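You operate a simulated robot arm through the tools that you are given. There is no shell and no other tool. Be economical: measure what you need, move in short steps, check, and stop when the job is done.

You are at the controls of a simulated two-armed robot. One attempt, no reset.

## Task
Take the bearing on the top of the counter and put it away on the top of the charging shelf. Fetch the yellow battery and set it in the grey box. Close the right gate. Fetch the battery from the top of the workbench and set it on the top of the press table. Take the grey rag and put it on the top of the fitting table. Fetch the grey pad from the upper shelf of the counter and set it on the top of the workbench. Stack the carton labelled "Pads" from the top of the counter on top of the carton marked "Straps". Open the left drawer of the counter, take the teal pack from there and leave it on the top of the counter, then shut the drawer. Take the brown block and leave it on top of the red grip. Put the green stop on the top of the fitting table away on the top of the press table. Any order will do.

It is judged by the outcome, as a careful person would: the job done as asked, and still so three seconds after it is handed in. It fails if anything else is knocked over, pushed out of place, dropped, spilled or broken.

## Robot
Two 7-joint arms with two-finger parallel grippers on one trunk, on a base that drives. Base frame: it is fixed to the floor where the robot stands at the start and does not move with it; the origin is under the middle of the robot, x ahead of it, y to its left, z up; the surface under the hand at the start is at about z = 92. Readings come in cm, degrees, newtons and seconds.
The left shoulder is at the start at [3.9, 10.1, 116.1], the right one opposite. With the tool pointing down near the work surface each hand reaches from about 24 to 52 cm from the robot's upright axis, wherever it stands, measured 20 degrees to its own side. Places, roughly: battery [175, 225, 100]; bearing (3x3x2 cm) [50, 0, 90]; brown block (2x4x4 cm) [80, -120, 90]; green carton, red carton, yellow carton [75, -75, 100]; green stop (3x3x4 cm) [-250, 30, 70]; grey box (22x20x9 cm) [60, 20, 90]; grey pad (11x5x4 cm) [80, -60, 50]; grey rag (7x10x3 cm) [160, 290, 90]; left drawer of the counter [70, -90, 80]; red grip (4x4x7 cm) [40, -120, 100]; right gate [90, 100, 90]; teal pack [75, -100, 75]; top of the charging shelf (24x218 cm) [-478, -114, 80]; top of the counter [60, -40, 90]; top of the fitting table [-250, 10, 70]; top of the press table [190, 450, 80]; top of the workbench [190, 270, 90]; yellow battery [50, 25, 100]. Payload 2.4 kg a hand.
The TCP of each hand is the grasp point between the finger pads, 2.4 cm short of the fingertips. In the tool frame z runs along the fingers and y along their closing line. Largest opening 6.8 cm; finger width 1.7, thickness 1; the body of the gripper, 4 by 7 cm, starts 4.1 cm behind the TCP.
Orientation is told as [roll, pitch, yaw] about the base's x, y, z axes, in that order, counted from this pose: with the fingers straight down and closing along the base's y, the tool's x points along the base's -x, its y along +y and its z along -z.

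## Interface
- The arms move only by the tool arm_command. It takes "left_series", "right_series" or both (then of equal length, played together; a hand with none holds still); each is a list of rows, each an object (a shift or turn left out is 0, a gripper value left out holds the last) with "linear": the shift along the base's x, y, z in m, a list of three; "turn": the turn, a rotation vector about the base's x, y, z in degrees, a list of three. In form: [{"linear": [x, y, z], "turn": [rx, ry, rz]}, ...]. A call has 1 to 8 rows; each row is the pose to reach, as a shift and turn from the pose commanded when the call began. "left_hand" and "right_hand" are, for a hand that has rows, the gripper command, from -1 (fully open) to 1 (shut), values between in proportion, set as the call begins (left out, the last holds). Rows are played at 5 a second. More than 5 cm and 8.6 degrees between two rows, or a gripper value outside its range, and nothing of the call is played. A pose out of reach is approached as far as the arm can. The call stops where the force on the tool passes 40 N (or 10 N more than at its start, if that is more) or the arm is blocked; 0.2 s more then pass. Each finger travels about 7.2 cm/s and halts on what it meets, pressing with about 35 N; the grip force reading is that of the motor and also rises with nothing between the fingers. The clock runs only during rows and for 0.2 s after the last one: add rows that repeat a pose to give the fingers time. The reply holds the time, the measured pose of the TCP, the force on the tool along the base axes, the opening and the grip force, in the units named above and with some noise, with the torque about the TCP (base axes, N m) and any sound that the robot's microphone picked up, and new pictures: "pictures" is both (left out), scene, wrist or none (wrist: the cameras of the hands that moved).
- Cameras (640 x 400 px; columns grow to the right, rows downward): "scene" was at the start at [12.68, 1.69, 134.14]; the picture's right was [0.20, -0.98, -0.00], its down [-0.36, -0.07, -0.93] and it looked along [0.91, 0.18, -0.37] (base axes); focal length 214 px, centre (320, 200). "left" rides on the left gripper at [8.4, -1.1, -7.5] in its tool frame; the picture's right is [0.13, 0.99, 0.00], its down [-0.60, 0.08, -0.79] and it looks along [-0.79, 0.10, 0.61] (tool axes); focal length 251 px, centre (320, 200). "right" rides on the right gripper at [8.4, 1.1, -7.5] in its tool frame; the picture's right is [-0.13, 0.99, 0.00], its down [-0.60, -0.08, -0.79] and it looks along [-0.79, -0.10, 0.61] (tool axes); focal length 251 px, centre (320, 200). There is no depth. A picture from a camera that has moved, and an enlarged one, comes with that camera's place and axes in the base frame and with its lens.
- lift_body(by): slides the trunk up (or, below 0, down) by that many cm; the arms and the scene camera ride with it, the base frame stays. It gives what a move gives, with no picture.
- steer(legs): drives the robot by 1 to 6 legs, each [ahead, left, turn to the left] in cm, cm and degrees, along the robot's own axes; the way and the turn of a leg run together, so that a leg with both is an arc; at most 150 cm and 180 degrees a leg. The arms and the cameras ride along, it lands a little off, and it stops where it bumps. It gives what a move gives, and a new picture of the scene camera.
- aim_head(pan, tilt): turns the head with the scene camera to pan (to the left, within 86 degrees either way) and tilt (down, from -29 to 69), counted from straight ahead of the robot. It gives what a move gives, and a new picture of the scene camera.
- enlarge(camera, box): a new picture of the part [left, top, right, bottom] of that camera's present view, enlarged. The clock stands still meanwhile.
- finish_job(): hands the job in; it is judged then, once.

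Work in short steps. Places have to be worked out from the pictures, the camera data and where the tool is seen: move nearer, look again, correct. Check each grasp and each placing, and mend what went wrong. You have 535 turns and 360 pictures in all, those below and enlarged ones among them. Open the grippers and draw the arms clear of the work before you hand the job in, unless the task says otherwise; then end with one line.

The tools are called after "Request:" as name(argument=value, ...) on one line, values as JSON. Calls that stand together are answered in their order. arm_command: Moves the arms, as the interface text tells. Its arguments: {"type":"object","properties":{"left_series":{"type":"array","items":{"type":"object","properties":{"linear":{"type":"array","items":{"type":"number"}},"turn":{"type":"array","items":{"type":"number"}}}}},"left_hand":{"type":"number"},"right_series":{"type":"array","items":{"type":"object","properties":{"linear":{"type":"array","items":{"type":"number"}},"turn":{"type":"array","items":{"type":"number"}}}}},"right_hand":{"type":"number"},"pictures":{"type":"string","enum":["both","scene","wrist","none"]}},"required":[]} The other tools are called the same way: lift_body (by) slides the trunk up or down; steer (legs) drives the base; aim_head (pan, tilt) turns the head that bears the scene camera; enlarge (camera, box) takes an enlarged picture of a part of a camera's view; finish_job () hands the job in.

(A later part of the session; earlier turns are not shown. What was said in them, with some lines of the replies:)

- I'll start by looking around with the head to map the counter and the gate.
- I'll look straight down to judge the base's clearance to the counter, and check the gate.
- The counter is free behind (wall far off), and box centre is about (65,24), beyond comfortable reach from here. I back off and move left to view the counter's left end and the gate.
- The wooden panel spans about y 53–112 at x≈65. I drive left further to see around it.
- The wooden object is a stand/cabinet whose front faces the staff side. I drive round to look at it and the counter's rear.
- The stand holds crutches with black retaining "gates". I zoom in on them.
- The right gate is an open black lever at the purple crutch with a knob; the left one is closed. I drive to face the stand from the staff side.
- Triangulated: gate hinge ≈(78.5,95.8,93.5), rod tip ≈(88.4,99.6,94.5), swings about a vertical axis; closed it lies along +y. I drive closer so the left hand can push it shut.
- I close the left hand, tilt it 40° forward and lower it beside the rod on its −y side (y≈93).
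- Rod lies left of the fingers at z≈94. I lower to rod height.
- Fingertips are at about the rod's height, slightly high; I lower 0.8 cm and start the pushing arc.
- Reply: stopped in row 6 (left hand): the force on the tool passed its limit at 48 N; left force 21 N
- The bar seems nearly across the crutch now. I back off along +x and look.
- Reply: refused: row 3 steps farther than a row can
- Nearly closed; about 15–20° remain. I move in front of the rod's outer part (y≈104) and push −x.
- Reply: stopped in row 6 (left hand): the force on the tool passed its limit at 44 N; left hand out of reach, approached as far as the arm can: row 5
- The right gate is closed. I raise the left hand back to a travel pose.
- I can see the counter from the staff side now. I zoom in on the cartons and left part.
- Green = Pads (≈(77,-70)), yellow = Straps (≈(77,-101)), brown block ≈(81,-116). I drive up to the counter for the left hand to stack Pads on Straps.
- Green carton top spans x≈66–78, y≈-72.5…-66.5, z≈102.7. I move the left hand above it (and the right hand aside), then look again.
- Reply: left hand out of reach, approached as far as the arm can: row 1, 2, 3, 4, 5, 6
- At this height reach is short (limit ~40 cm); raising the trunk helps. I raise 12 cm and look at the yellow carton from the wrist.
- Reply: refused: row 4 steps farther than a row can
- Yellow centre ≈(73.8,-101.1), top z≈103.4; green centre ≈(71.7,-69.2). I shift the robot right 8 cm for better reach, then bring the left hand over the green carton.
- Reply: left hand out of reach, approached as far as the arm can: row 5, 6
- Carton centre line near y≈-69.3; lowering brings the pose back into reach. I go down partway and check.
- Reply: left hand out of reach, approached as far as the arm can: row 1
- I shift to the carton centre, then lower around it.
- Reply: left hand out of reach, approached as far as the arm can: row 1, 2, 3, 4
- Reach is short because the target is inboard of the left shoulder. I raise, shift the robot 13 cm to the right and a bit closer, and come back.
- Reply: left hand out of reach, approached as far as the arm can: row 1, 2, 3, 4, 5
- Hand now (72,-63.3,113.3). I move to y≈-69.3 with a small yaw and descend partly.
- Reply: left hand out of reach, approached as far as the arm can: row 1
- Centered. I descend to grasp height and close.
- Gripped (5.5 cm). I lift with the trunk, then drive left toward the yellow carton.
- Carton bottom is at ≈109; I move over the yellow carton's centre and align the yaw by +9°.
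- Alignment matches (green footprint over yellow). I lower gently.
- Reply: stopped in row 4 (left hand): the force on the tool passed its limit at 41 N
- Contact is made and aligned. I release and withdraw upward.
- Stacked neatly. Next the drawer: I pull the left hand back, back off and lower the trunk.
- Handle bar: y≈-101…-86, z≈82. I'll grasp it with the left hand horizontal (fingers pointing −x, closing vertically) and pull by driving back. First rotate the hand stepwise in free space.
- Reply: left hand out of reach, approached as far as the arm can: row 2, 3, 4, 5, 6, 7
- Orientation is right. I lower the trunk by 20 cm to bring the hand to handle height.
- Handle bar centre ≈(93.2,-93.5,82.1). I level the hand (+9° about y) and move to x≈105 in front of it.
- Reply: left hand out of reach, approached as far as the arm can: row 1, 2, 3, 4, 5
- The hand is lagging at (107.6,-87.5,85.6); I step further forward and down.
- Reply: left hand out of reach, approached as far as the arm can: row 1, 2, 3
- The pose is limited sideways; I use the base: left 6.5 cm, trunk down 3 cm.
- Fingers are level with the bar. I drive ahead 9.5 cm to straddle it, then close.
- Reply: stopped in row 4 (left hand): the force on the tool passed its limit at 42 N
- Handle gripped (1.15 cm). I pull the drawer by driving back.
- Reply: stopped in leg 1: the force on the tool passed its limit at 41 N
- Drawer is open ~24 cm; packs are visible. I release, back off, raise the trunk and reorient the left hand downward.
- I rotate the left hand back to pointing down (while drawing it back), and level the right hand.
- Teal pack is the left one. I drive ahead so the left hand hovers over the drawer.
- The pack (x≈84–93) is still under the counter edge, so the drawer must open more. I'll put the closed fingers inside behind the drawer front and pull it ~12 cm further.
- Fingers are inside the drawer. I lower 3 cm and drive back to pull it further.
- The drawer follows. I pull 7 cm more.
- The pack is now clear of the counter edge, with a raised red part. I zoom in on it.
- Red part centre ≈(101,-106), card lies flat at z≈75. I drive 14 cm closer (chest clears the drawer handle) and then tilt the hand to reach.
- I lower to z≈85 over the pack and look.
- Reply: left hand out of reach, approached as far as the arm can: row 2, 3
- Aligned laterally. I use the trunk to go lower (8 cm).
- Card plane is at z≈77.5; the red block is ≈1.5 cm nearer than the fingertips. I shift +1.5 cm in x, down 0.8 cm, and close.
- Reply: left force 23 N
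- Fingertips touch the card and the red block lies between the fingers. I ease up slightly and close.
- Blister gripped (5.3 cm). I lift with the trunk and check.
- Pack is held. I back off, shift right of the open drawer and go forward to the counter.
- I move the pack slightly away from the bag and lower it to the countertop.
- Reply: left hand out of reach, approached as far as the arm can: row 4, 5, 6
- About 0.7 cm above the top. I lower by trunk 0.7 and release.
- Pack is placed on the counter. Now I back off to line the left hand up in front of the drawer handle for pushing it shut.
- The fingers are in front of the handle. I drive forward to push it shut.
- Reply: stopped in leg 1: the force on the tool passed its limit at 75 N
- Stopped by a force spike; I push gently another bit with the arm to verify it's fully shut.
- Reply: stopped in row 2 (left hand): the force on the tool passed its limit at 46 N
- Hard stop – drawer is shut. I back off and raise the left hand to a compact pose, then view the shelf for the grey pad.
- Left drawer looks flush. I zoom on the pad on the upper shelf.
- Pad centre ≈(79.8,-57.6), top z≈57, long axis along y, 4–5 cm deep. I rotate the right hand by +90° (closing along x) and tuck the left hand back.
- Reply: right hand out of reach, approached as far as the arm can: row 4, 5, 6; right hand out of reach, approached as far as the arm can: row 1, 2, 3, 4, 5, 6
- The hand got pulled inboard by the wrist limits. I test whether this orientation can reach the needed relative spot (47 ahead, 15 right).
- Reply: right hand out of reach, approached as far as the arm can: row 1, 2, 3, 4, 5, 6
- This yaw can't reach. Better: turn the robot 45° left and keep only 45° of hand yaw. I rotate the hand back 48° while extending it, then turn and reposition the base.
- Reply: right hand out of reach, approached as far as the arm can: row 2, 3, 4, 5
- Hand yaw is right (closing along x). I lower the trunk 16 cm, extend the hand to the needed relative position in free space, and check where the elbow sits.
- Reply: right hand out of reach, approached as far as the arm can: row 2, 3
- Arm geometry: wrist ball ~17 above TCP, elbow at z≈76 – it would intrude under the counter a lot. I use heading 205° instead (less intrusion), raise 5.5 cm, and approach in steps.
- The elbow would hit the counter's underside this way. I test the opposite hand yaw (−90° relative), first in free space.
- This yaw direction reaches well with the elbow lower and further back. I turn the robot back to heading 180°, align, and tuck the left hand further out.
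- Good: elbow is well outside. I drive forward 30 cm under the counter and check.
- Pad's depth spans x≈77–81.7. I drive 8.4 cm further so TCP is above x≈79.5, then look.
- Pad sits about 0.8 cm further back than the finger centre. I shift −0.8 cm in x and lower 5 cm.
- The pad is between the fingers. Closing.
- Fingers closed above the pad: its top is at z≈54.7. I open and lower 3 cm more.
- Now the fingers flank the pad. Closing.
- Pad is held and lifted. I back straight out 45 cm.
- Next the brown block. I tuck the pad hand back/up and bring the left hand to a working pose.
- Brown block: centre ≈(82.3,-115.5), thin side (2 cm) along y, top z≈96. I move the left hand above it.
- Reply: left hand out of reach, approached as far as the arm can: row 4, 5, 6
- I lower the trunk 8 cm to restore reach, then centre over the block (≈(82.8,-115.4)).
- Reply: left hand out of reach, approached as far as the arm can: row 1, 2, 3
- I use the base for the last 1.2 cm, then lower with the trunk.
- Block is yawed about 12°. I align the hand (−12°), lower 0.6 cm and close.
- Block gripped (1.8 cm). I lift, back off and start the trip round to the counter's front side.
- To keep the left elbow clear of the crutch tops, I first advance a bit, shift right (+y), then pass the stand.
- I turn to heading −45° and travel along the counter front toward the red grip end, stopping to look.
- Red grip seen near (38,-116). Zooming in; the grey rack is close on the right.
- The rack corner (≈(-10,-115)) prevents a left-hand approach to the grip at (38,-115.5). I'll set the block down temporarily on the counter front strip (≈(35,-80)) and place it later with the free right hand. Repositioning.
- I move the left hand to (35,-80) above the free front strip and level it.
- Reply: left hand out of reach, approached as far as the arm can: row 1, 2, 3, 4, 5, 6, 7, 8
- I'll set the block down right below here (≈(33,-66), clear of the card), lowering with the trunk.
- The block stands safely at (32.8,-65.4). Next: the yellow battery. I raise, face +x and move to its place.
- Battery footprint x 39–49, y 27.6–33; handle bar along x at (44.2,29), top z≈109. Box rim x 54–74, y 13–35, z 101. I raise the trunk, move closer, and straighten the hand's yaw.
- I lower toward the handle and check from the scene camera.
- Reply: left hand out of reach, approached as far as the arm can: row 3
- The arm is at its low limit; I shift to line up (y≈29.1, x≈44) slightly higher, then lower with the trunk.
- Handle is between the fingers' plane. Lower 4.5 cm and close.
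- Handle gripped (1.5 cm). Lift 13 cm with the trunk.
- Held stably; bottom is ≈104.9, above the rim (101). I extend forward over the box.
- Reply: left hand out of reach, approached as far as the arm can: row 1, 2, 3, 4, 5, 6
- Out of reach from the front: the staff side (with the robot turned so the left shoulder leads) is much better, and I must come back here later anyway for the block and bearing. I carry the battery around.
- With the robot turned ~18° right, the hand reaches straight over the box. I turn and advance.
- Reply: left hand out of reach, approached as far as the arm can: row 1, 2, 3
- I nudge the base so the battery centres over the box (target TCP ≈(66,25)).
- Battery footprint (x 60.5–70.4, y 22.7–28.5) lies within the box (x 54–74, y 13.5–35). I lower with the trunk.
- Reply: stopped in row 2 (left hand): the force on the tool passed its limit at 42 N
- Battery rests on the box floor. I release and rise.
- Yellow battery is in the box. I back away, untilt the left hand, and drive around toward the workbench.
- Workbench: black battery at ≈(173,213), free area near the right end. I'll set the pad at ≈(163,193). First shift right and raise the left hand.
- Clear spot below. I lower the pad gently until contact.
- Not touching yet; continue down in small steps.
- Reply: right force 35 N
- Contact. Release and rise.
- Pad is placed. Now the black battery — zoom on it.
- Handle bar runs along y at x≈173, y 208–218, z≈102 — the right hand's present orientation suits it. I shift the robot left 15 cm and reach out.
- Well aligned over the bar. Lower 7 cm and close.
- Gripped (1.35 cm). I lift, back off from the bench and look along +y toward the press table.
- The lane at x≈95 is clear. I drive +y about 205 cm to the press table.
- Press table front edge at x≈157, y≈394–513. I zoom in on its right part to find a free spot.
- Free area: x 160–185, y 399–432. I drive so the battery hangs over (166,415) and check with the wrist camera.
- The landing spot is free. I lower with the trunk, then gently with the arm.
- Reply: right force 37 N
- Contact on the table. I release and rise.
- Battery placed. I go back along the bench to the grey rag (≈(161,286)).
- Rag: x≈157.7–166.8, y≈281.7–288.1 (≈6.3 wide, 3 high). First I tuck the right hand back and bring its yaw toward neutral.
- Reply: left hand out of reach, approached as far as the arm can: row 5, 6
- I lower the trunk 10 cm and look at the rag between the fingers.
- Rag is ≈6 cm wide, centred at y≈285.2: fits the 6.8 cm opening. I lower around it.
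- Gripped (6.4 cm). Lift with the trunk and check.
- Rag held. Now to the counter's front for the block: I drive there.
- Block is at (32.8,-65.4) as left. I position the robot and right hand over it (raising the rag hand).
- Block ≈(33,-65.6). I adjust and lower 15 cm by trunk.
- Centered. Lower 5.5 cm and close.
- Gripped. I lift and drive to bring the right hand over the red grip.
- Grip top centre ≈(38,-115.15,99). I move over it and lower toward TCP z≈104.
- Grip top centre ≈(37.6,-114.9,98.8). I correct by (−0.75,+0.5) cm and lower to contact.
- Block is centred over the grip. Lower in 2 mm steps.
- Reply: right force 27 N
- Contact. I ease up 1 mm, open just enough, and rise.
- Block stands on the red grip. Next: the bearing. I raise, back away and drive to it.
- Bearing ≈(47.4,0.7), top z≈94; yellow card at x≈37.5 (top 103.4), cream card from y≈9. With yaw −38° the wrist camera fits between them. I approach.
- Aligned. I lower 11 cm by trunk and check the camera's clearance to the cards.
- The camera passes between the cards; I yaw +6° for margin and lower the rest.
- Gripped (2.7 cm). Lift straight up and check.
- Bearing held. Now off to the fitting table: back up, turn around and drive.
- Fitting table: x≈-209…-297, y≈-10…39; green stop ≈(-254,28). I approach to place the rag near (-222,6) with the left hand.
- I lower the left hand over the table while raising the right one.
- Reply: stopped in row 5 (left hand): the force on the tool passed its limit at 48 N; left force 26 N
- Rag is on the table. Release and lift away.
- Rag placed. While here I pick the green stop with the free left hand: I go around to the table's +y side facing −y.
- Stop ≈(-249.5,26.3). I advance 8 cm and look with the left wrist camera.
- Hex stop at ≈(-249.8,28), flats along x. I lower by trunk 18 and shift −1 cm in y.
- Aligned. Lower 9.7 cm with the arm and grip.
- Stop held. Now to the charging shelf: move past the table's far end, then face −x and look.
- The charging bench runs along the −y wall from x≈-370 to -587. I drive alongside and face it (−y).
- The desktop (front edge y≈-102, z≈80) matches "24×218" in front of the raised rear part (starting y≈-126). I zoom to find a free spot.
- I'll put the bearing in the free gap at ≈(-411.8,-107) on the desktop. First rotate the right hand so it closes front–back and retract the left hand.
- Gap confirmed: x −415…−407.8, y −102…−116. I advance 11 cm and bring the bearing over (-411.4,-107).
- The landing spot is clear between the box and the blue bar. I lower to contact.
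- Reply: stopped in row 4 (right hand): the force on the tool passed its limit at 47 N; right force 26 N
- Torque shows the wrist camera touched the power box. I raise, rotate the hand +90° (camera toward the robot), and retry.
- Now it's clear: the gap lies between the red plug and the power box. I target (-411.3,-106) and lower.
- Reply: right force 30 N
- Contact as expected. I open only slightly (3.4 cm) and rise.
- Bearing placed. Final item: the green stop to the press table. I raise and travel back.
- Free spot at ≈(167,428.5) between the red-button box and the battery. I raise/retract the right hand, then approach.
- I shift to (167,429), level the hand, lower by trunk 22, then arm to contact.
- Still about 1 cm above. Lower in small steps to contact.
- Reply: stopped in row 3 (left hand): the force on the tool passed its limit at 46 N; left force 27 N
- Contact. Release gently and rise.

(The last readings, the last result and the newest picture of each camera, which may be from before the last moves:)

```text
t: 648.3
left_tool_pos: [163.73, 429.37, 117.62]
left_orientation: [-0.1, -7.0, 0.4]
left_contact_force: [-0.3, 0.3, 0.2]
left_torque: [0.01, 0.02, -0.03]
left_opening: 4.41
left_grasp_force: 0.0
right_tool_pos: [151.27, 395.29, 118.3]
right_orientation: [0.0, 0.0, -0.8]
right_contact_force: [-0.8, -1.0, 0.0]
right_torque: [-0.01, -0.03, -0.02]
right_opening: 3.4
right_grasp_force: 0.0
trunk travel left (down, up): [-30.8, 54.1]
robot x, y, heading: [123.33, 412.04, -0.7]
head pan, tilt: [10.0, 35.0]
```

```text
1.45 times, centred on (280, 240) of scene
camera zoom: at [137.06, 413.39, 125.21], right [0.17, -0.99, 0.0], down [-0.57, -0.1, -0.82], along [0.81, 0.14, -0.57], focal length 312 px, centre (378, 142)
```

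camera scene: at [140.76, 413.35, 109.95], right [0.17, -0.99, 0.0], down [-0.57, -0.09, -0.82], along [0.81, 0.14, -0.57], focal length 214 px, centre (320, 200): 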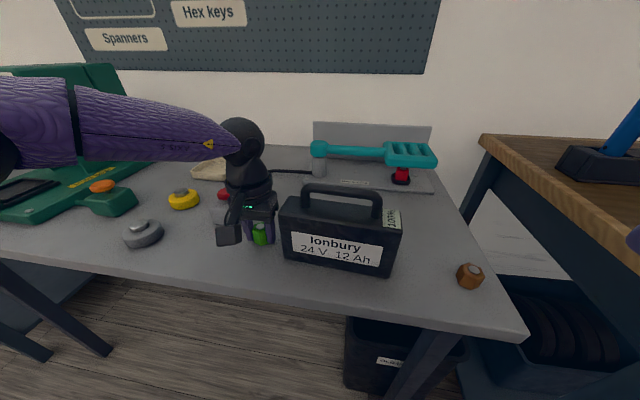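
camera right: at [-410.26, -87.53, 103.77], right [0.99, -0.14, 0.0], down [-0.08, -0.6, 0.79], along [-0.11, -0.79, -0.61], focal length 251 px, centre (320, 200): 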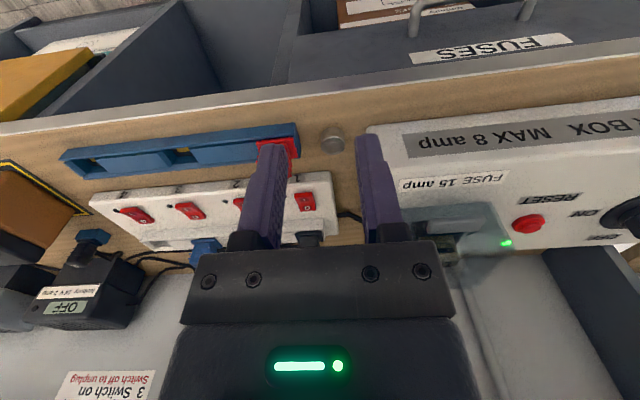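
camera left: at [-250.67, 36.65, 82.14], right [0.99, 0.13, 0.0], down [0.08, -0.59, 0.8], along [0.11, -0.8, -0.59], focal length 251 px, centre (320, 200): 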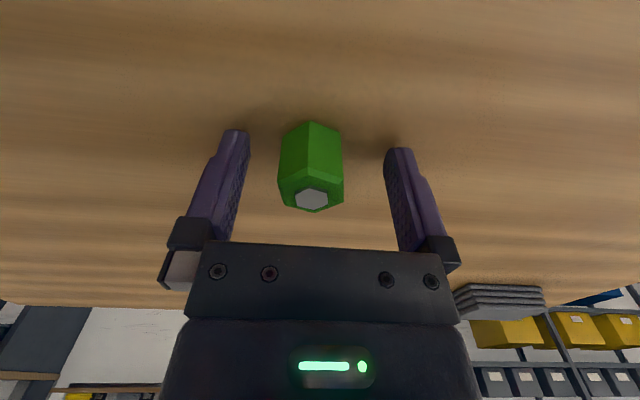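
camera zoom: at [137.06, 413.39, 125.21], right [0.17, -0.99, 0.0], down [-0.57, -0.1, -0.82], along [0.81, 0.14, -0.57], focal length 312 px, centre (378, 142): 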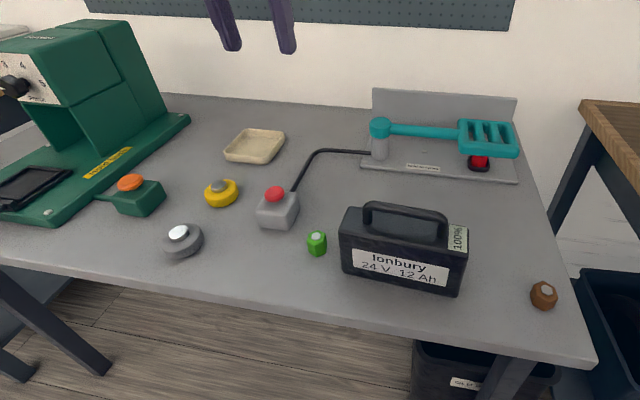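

All items are placed. I back away, open both grippers and finish.

Request:
steer(legs=[[-38, 0, 0]])

Request:
arm_command(left_hand=-1, right_hand=-1, left_series=[{}, {}, {}], right_series=[{}, {}, {}], pictures="scene")

```text
t: 650.7
left_tool_pos: [125.33, 429.56, 117.72]
left_orientation: [-0.1, -7.0, 0.3]
left_contact_force: [-0.1, -0.4, 0.4]
left_torque: [-0.02, 0.0, 0.0]
left_opening: 4.41
left_grasp_force: 0.0
right_tool_pos: [112.77, 395.62, 118.39]
right_orientation: [0.1, -0.2, -1.0]
right_contact_force: [0.3, 0.4, 0.4]
right_torque: [0.0, 0.01, -0.03]
right_opening: 3.4
right_grasp_force: 0.0
trunk travel left (down, up): [-30.8, 54.1]
robot x, y, heading: [85.02, 412.54, -0.6]
head pan, tilt: [10.0, 35.0]
camera scene: at [98.59, 413.71, 125.22], right [0.16, -0.99, 0.0], down [-0.57, -0.09, -0.82], along [0.81, 0.13, -0.57], focal length 214 px, centre (320, 200)
```

scene: 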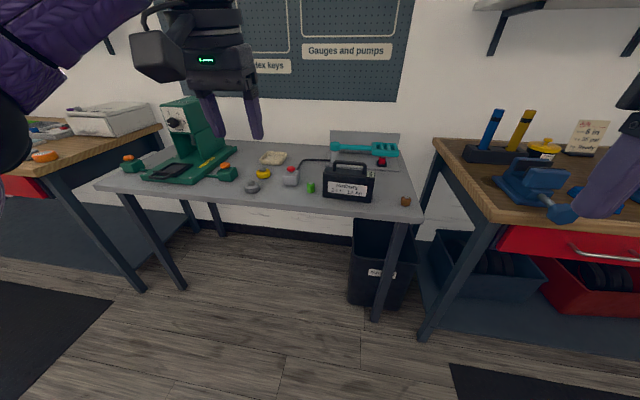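

```text
t: 651.5
left_tool_pos: [125.34, 429.54, 117.61]
left_orientation: [-0.1, -6.9, 0.4]
left_contact_force: [0.1, 0.6, -0.6]
left_torque: [0.02, 0.03, 0.02]
left_opening: 6.79
left_grasp_force: 0.1
right_tool_pos: [112.75, 395.54, 118.29]
right_orientation: [0.1, -0.1, -0.9]
right_contact_force: [-0.6, -0.2, -0.1]
right_torque: [-0.05, 0.0, 0.01]
right_opening: 6.78
right_grasp_force: 0.1
trunk travel left (down, up): [-30.8, 54.1]
robot x, y, heading: [85.29, 412.32, -0.8]
head pan, tilt: [10.0, 35.0]
camera scene: at [98.62, 413.71, 125.22], right [0.16, -0.99, 0.0], down [-0.57, -0.09, -0.82], along [0.81, 0.13, -0.57], focal length 214 px, centre (320, 200)
```

scene: 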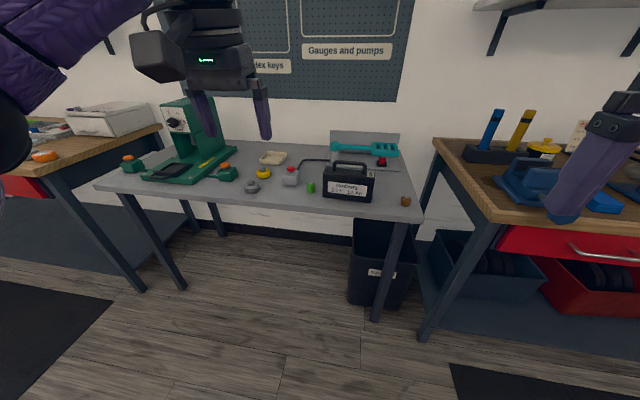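

Everything is placed, both grippers are open and the arms are clear of the work, so I hand the job in.

Request:
finish_job()

```text
The job is handed in.
```

I carried out all ten tasks and handed the job in with both grippers open and the arms clear. I took the "charging shelf" to be the desktop at about z = 80, not the raised shelf behind it, and put the bearing there. While I was placing it, the wrist camera touched the power box on that desktop. The box looked unmoved in the picture afterwards.
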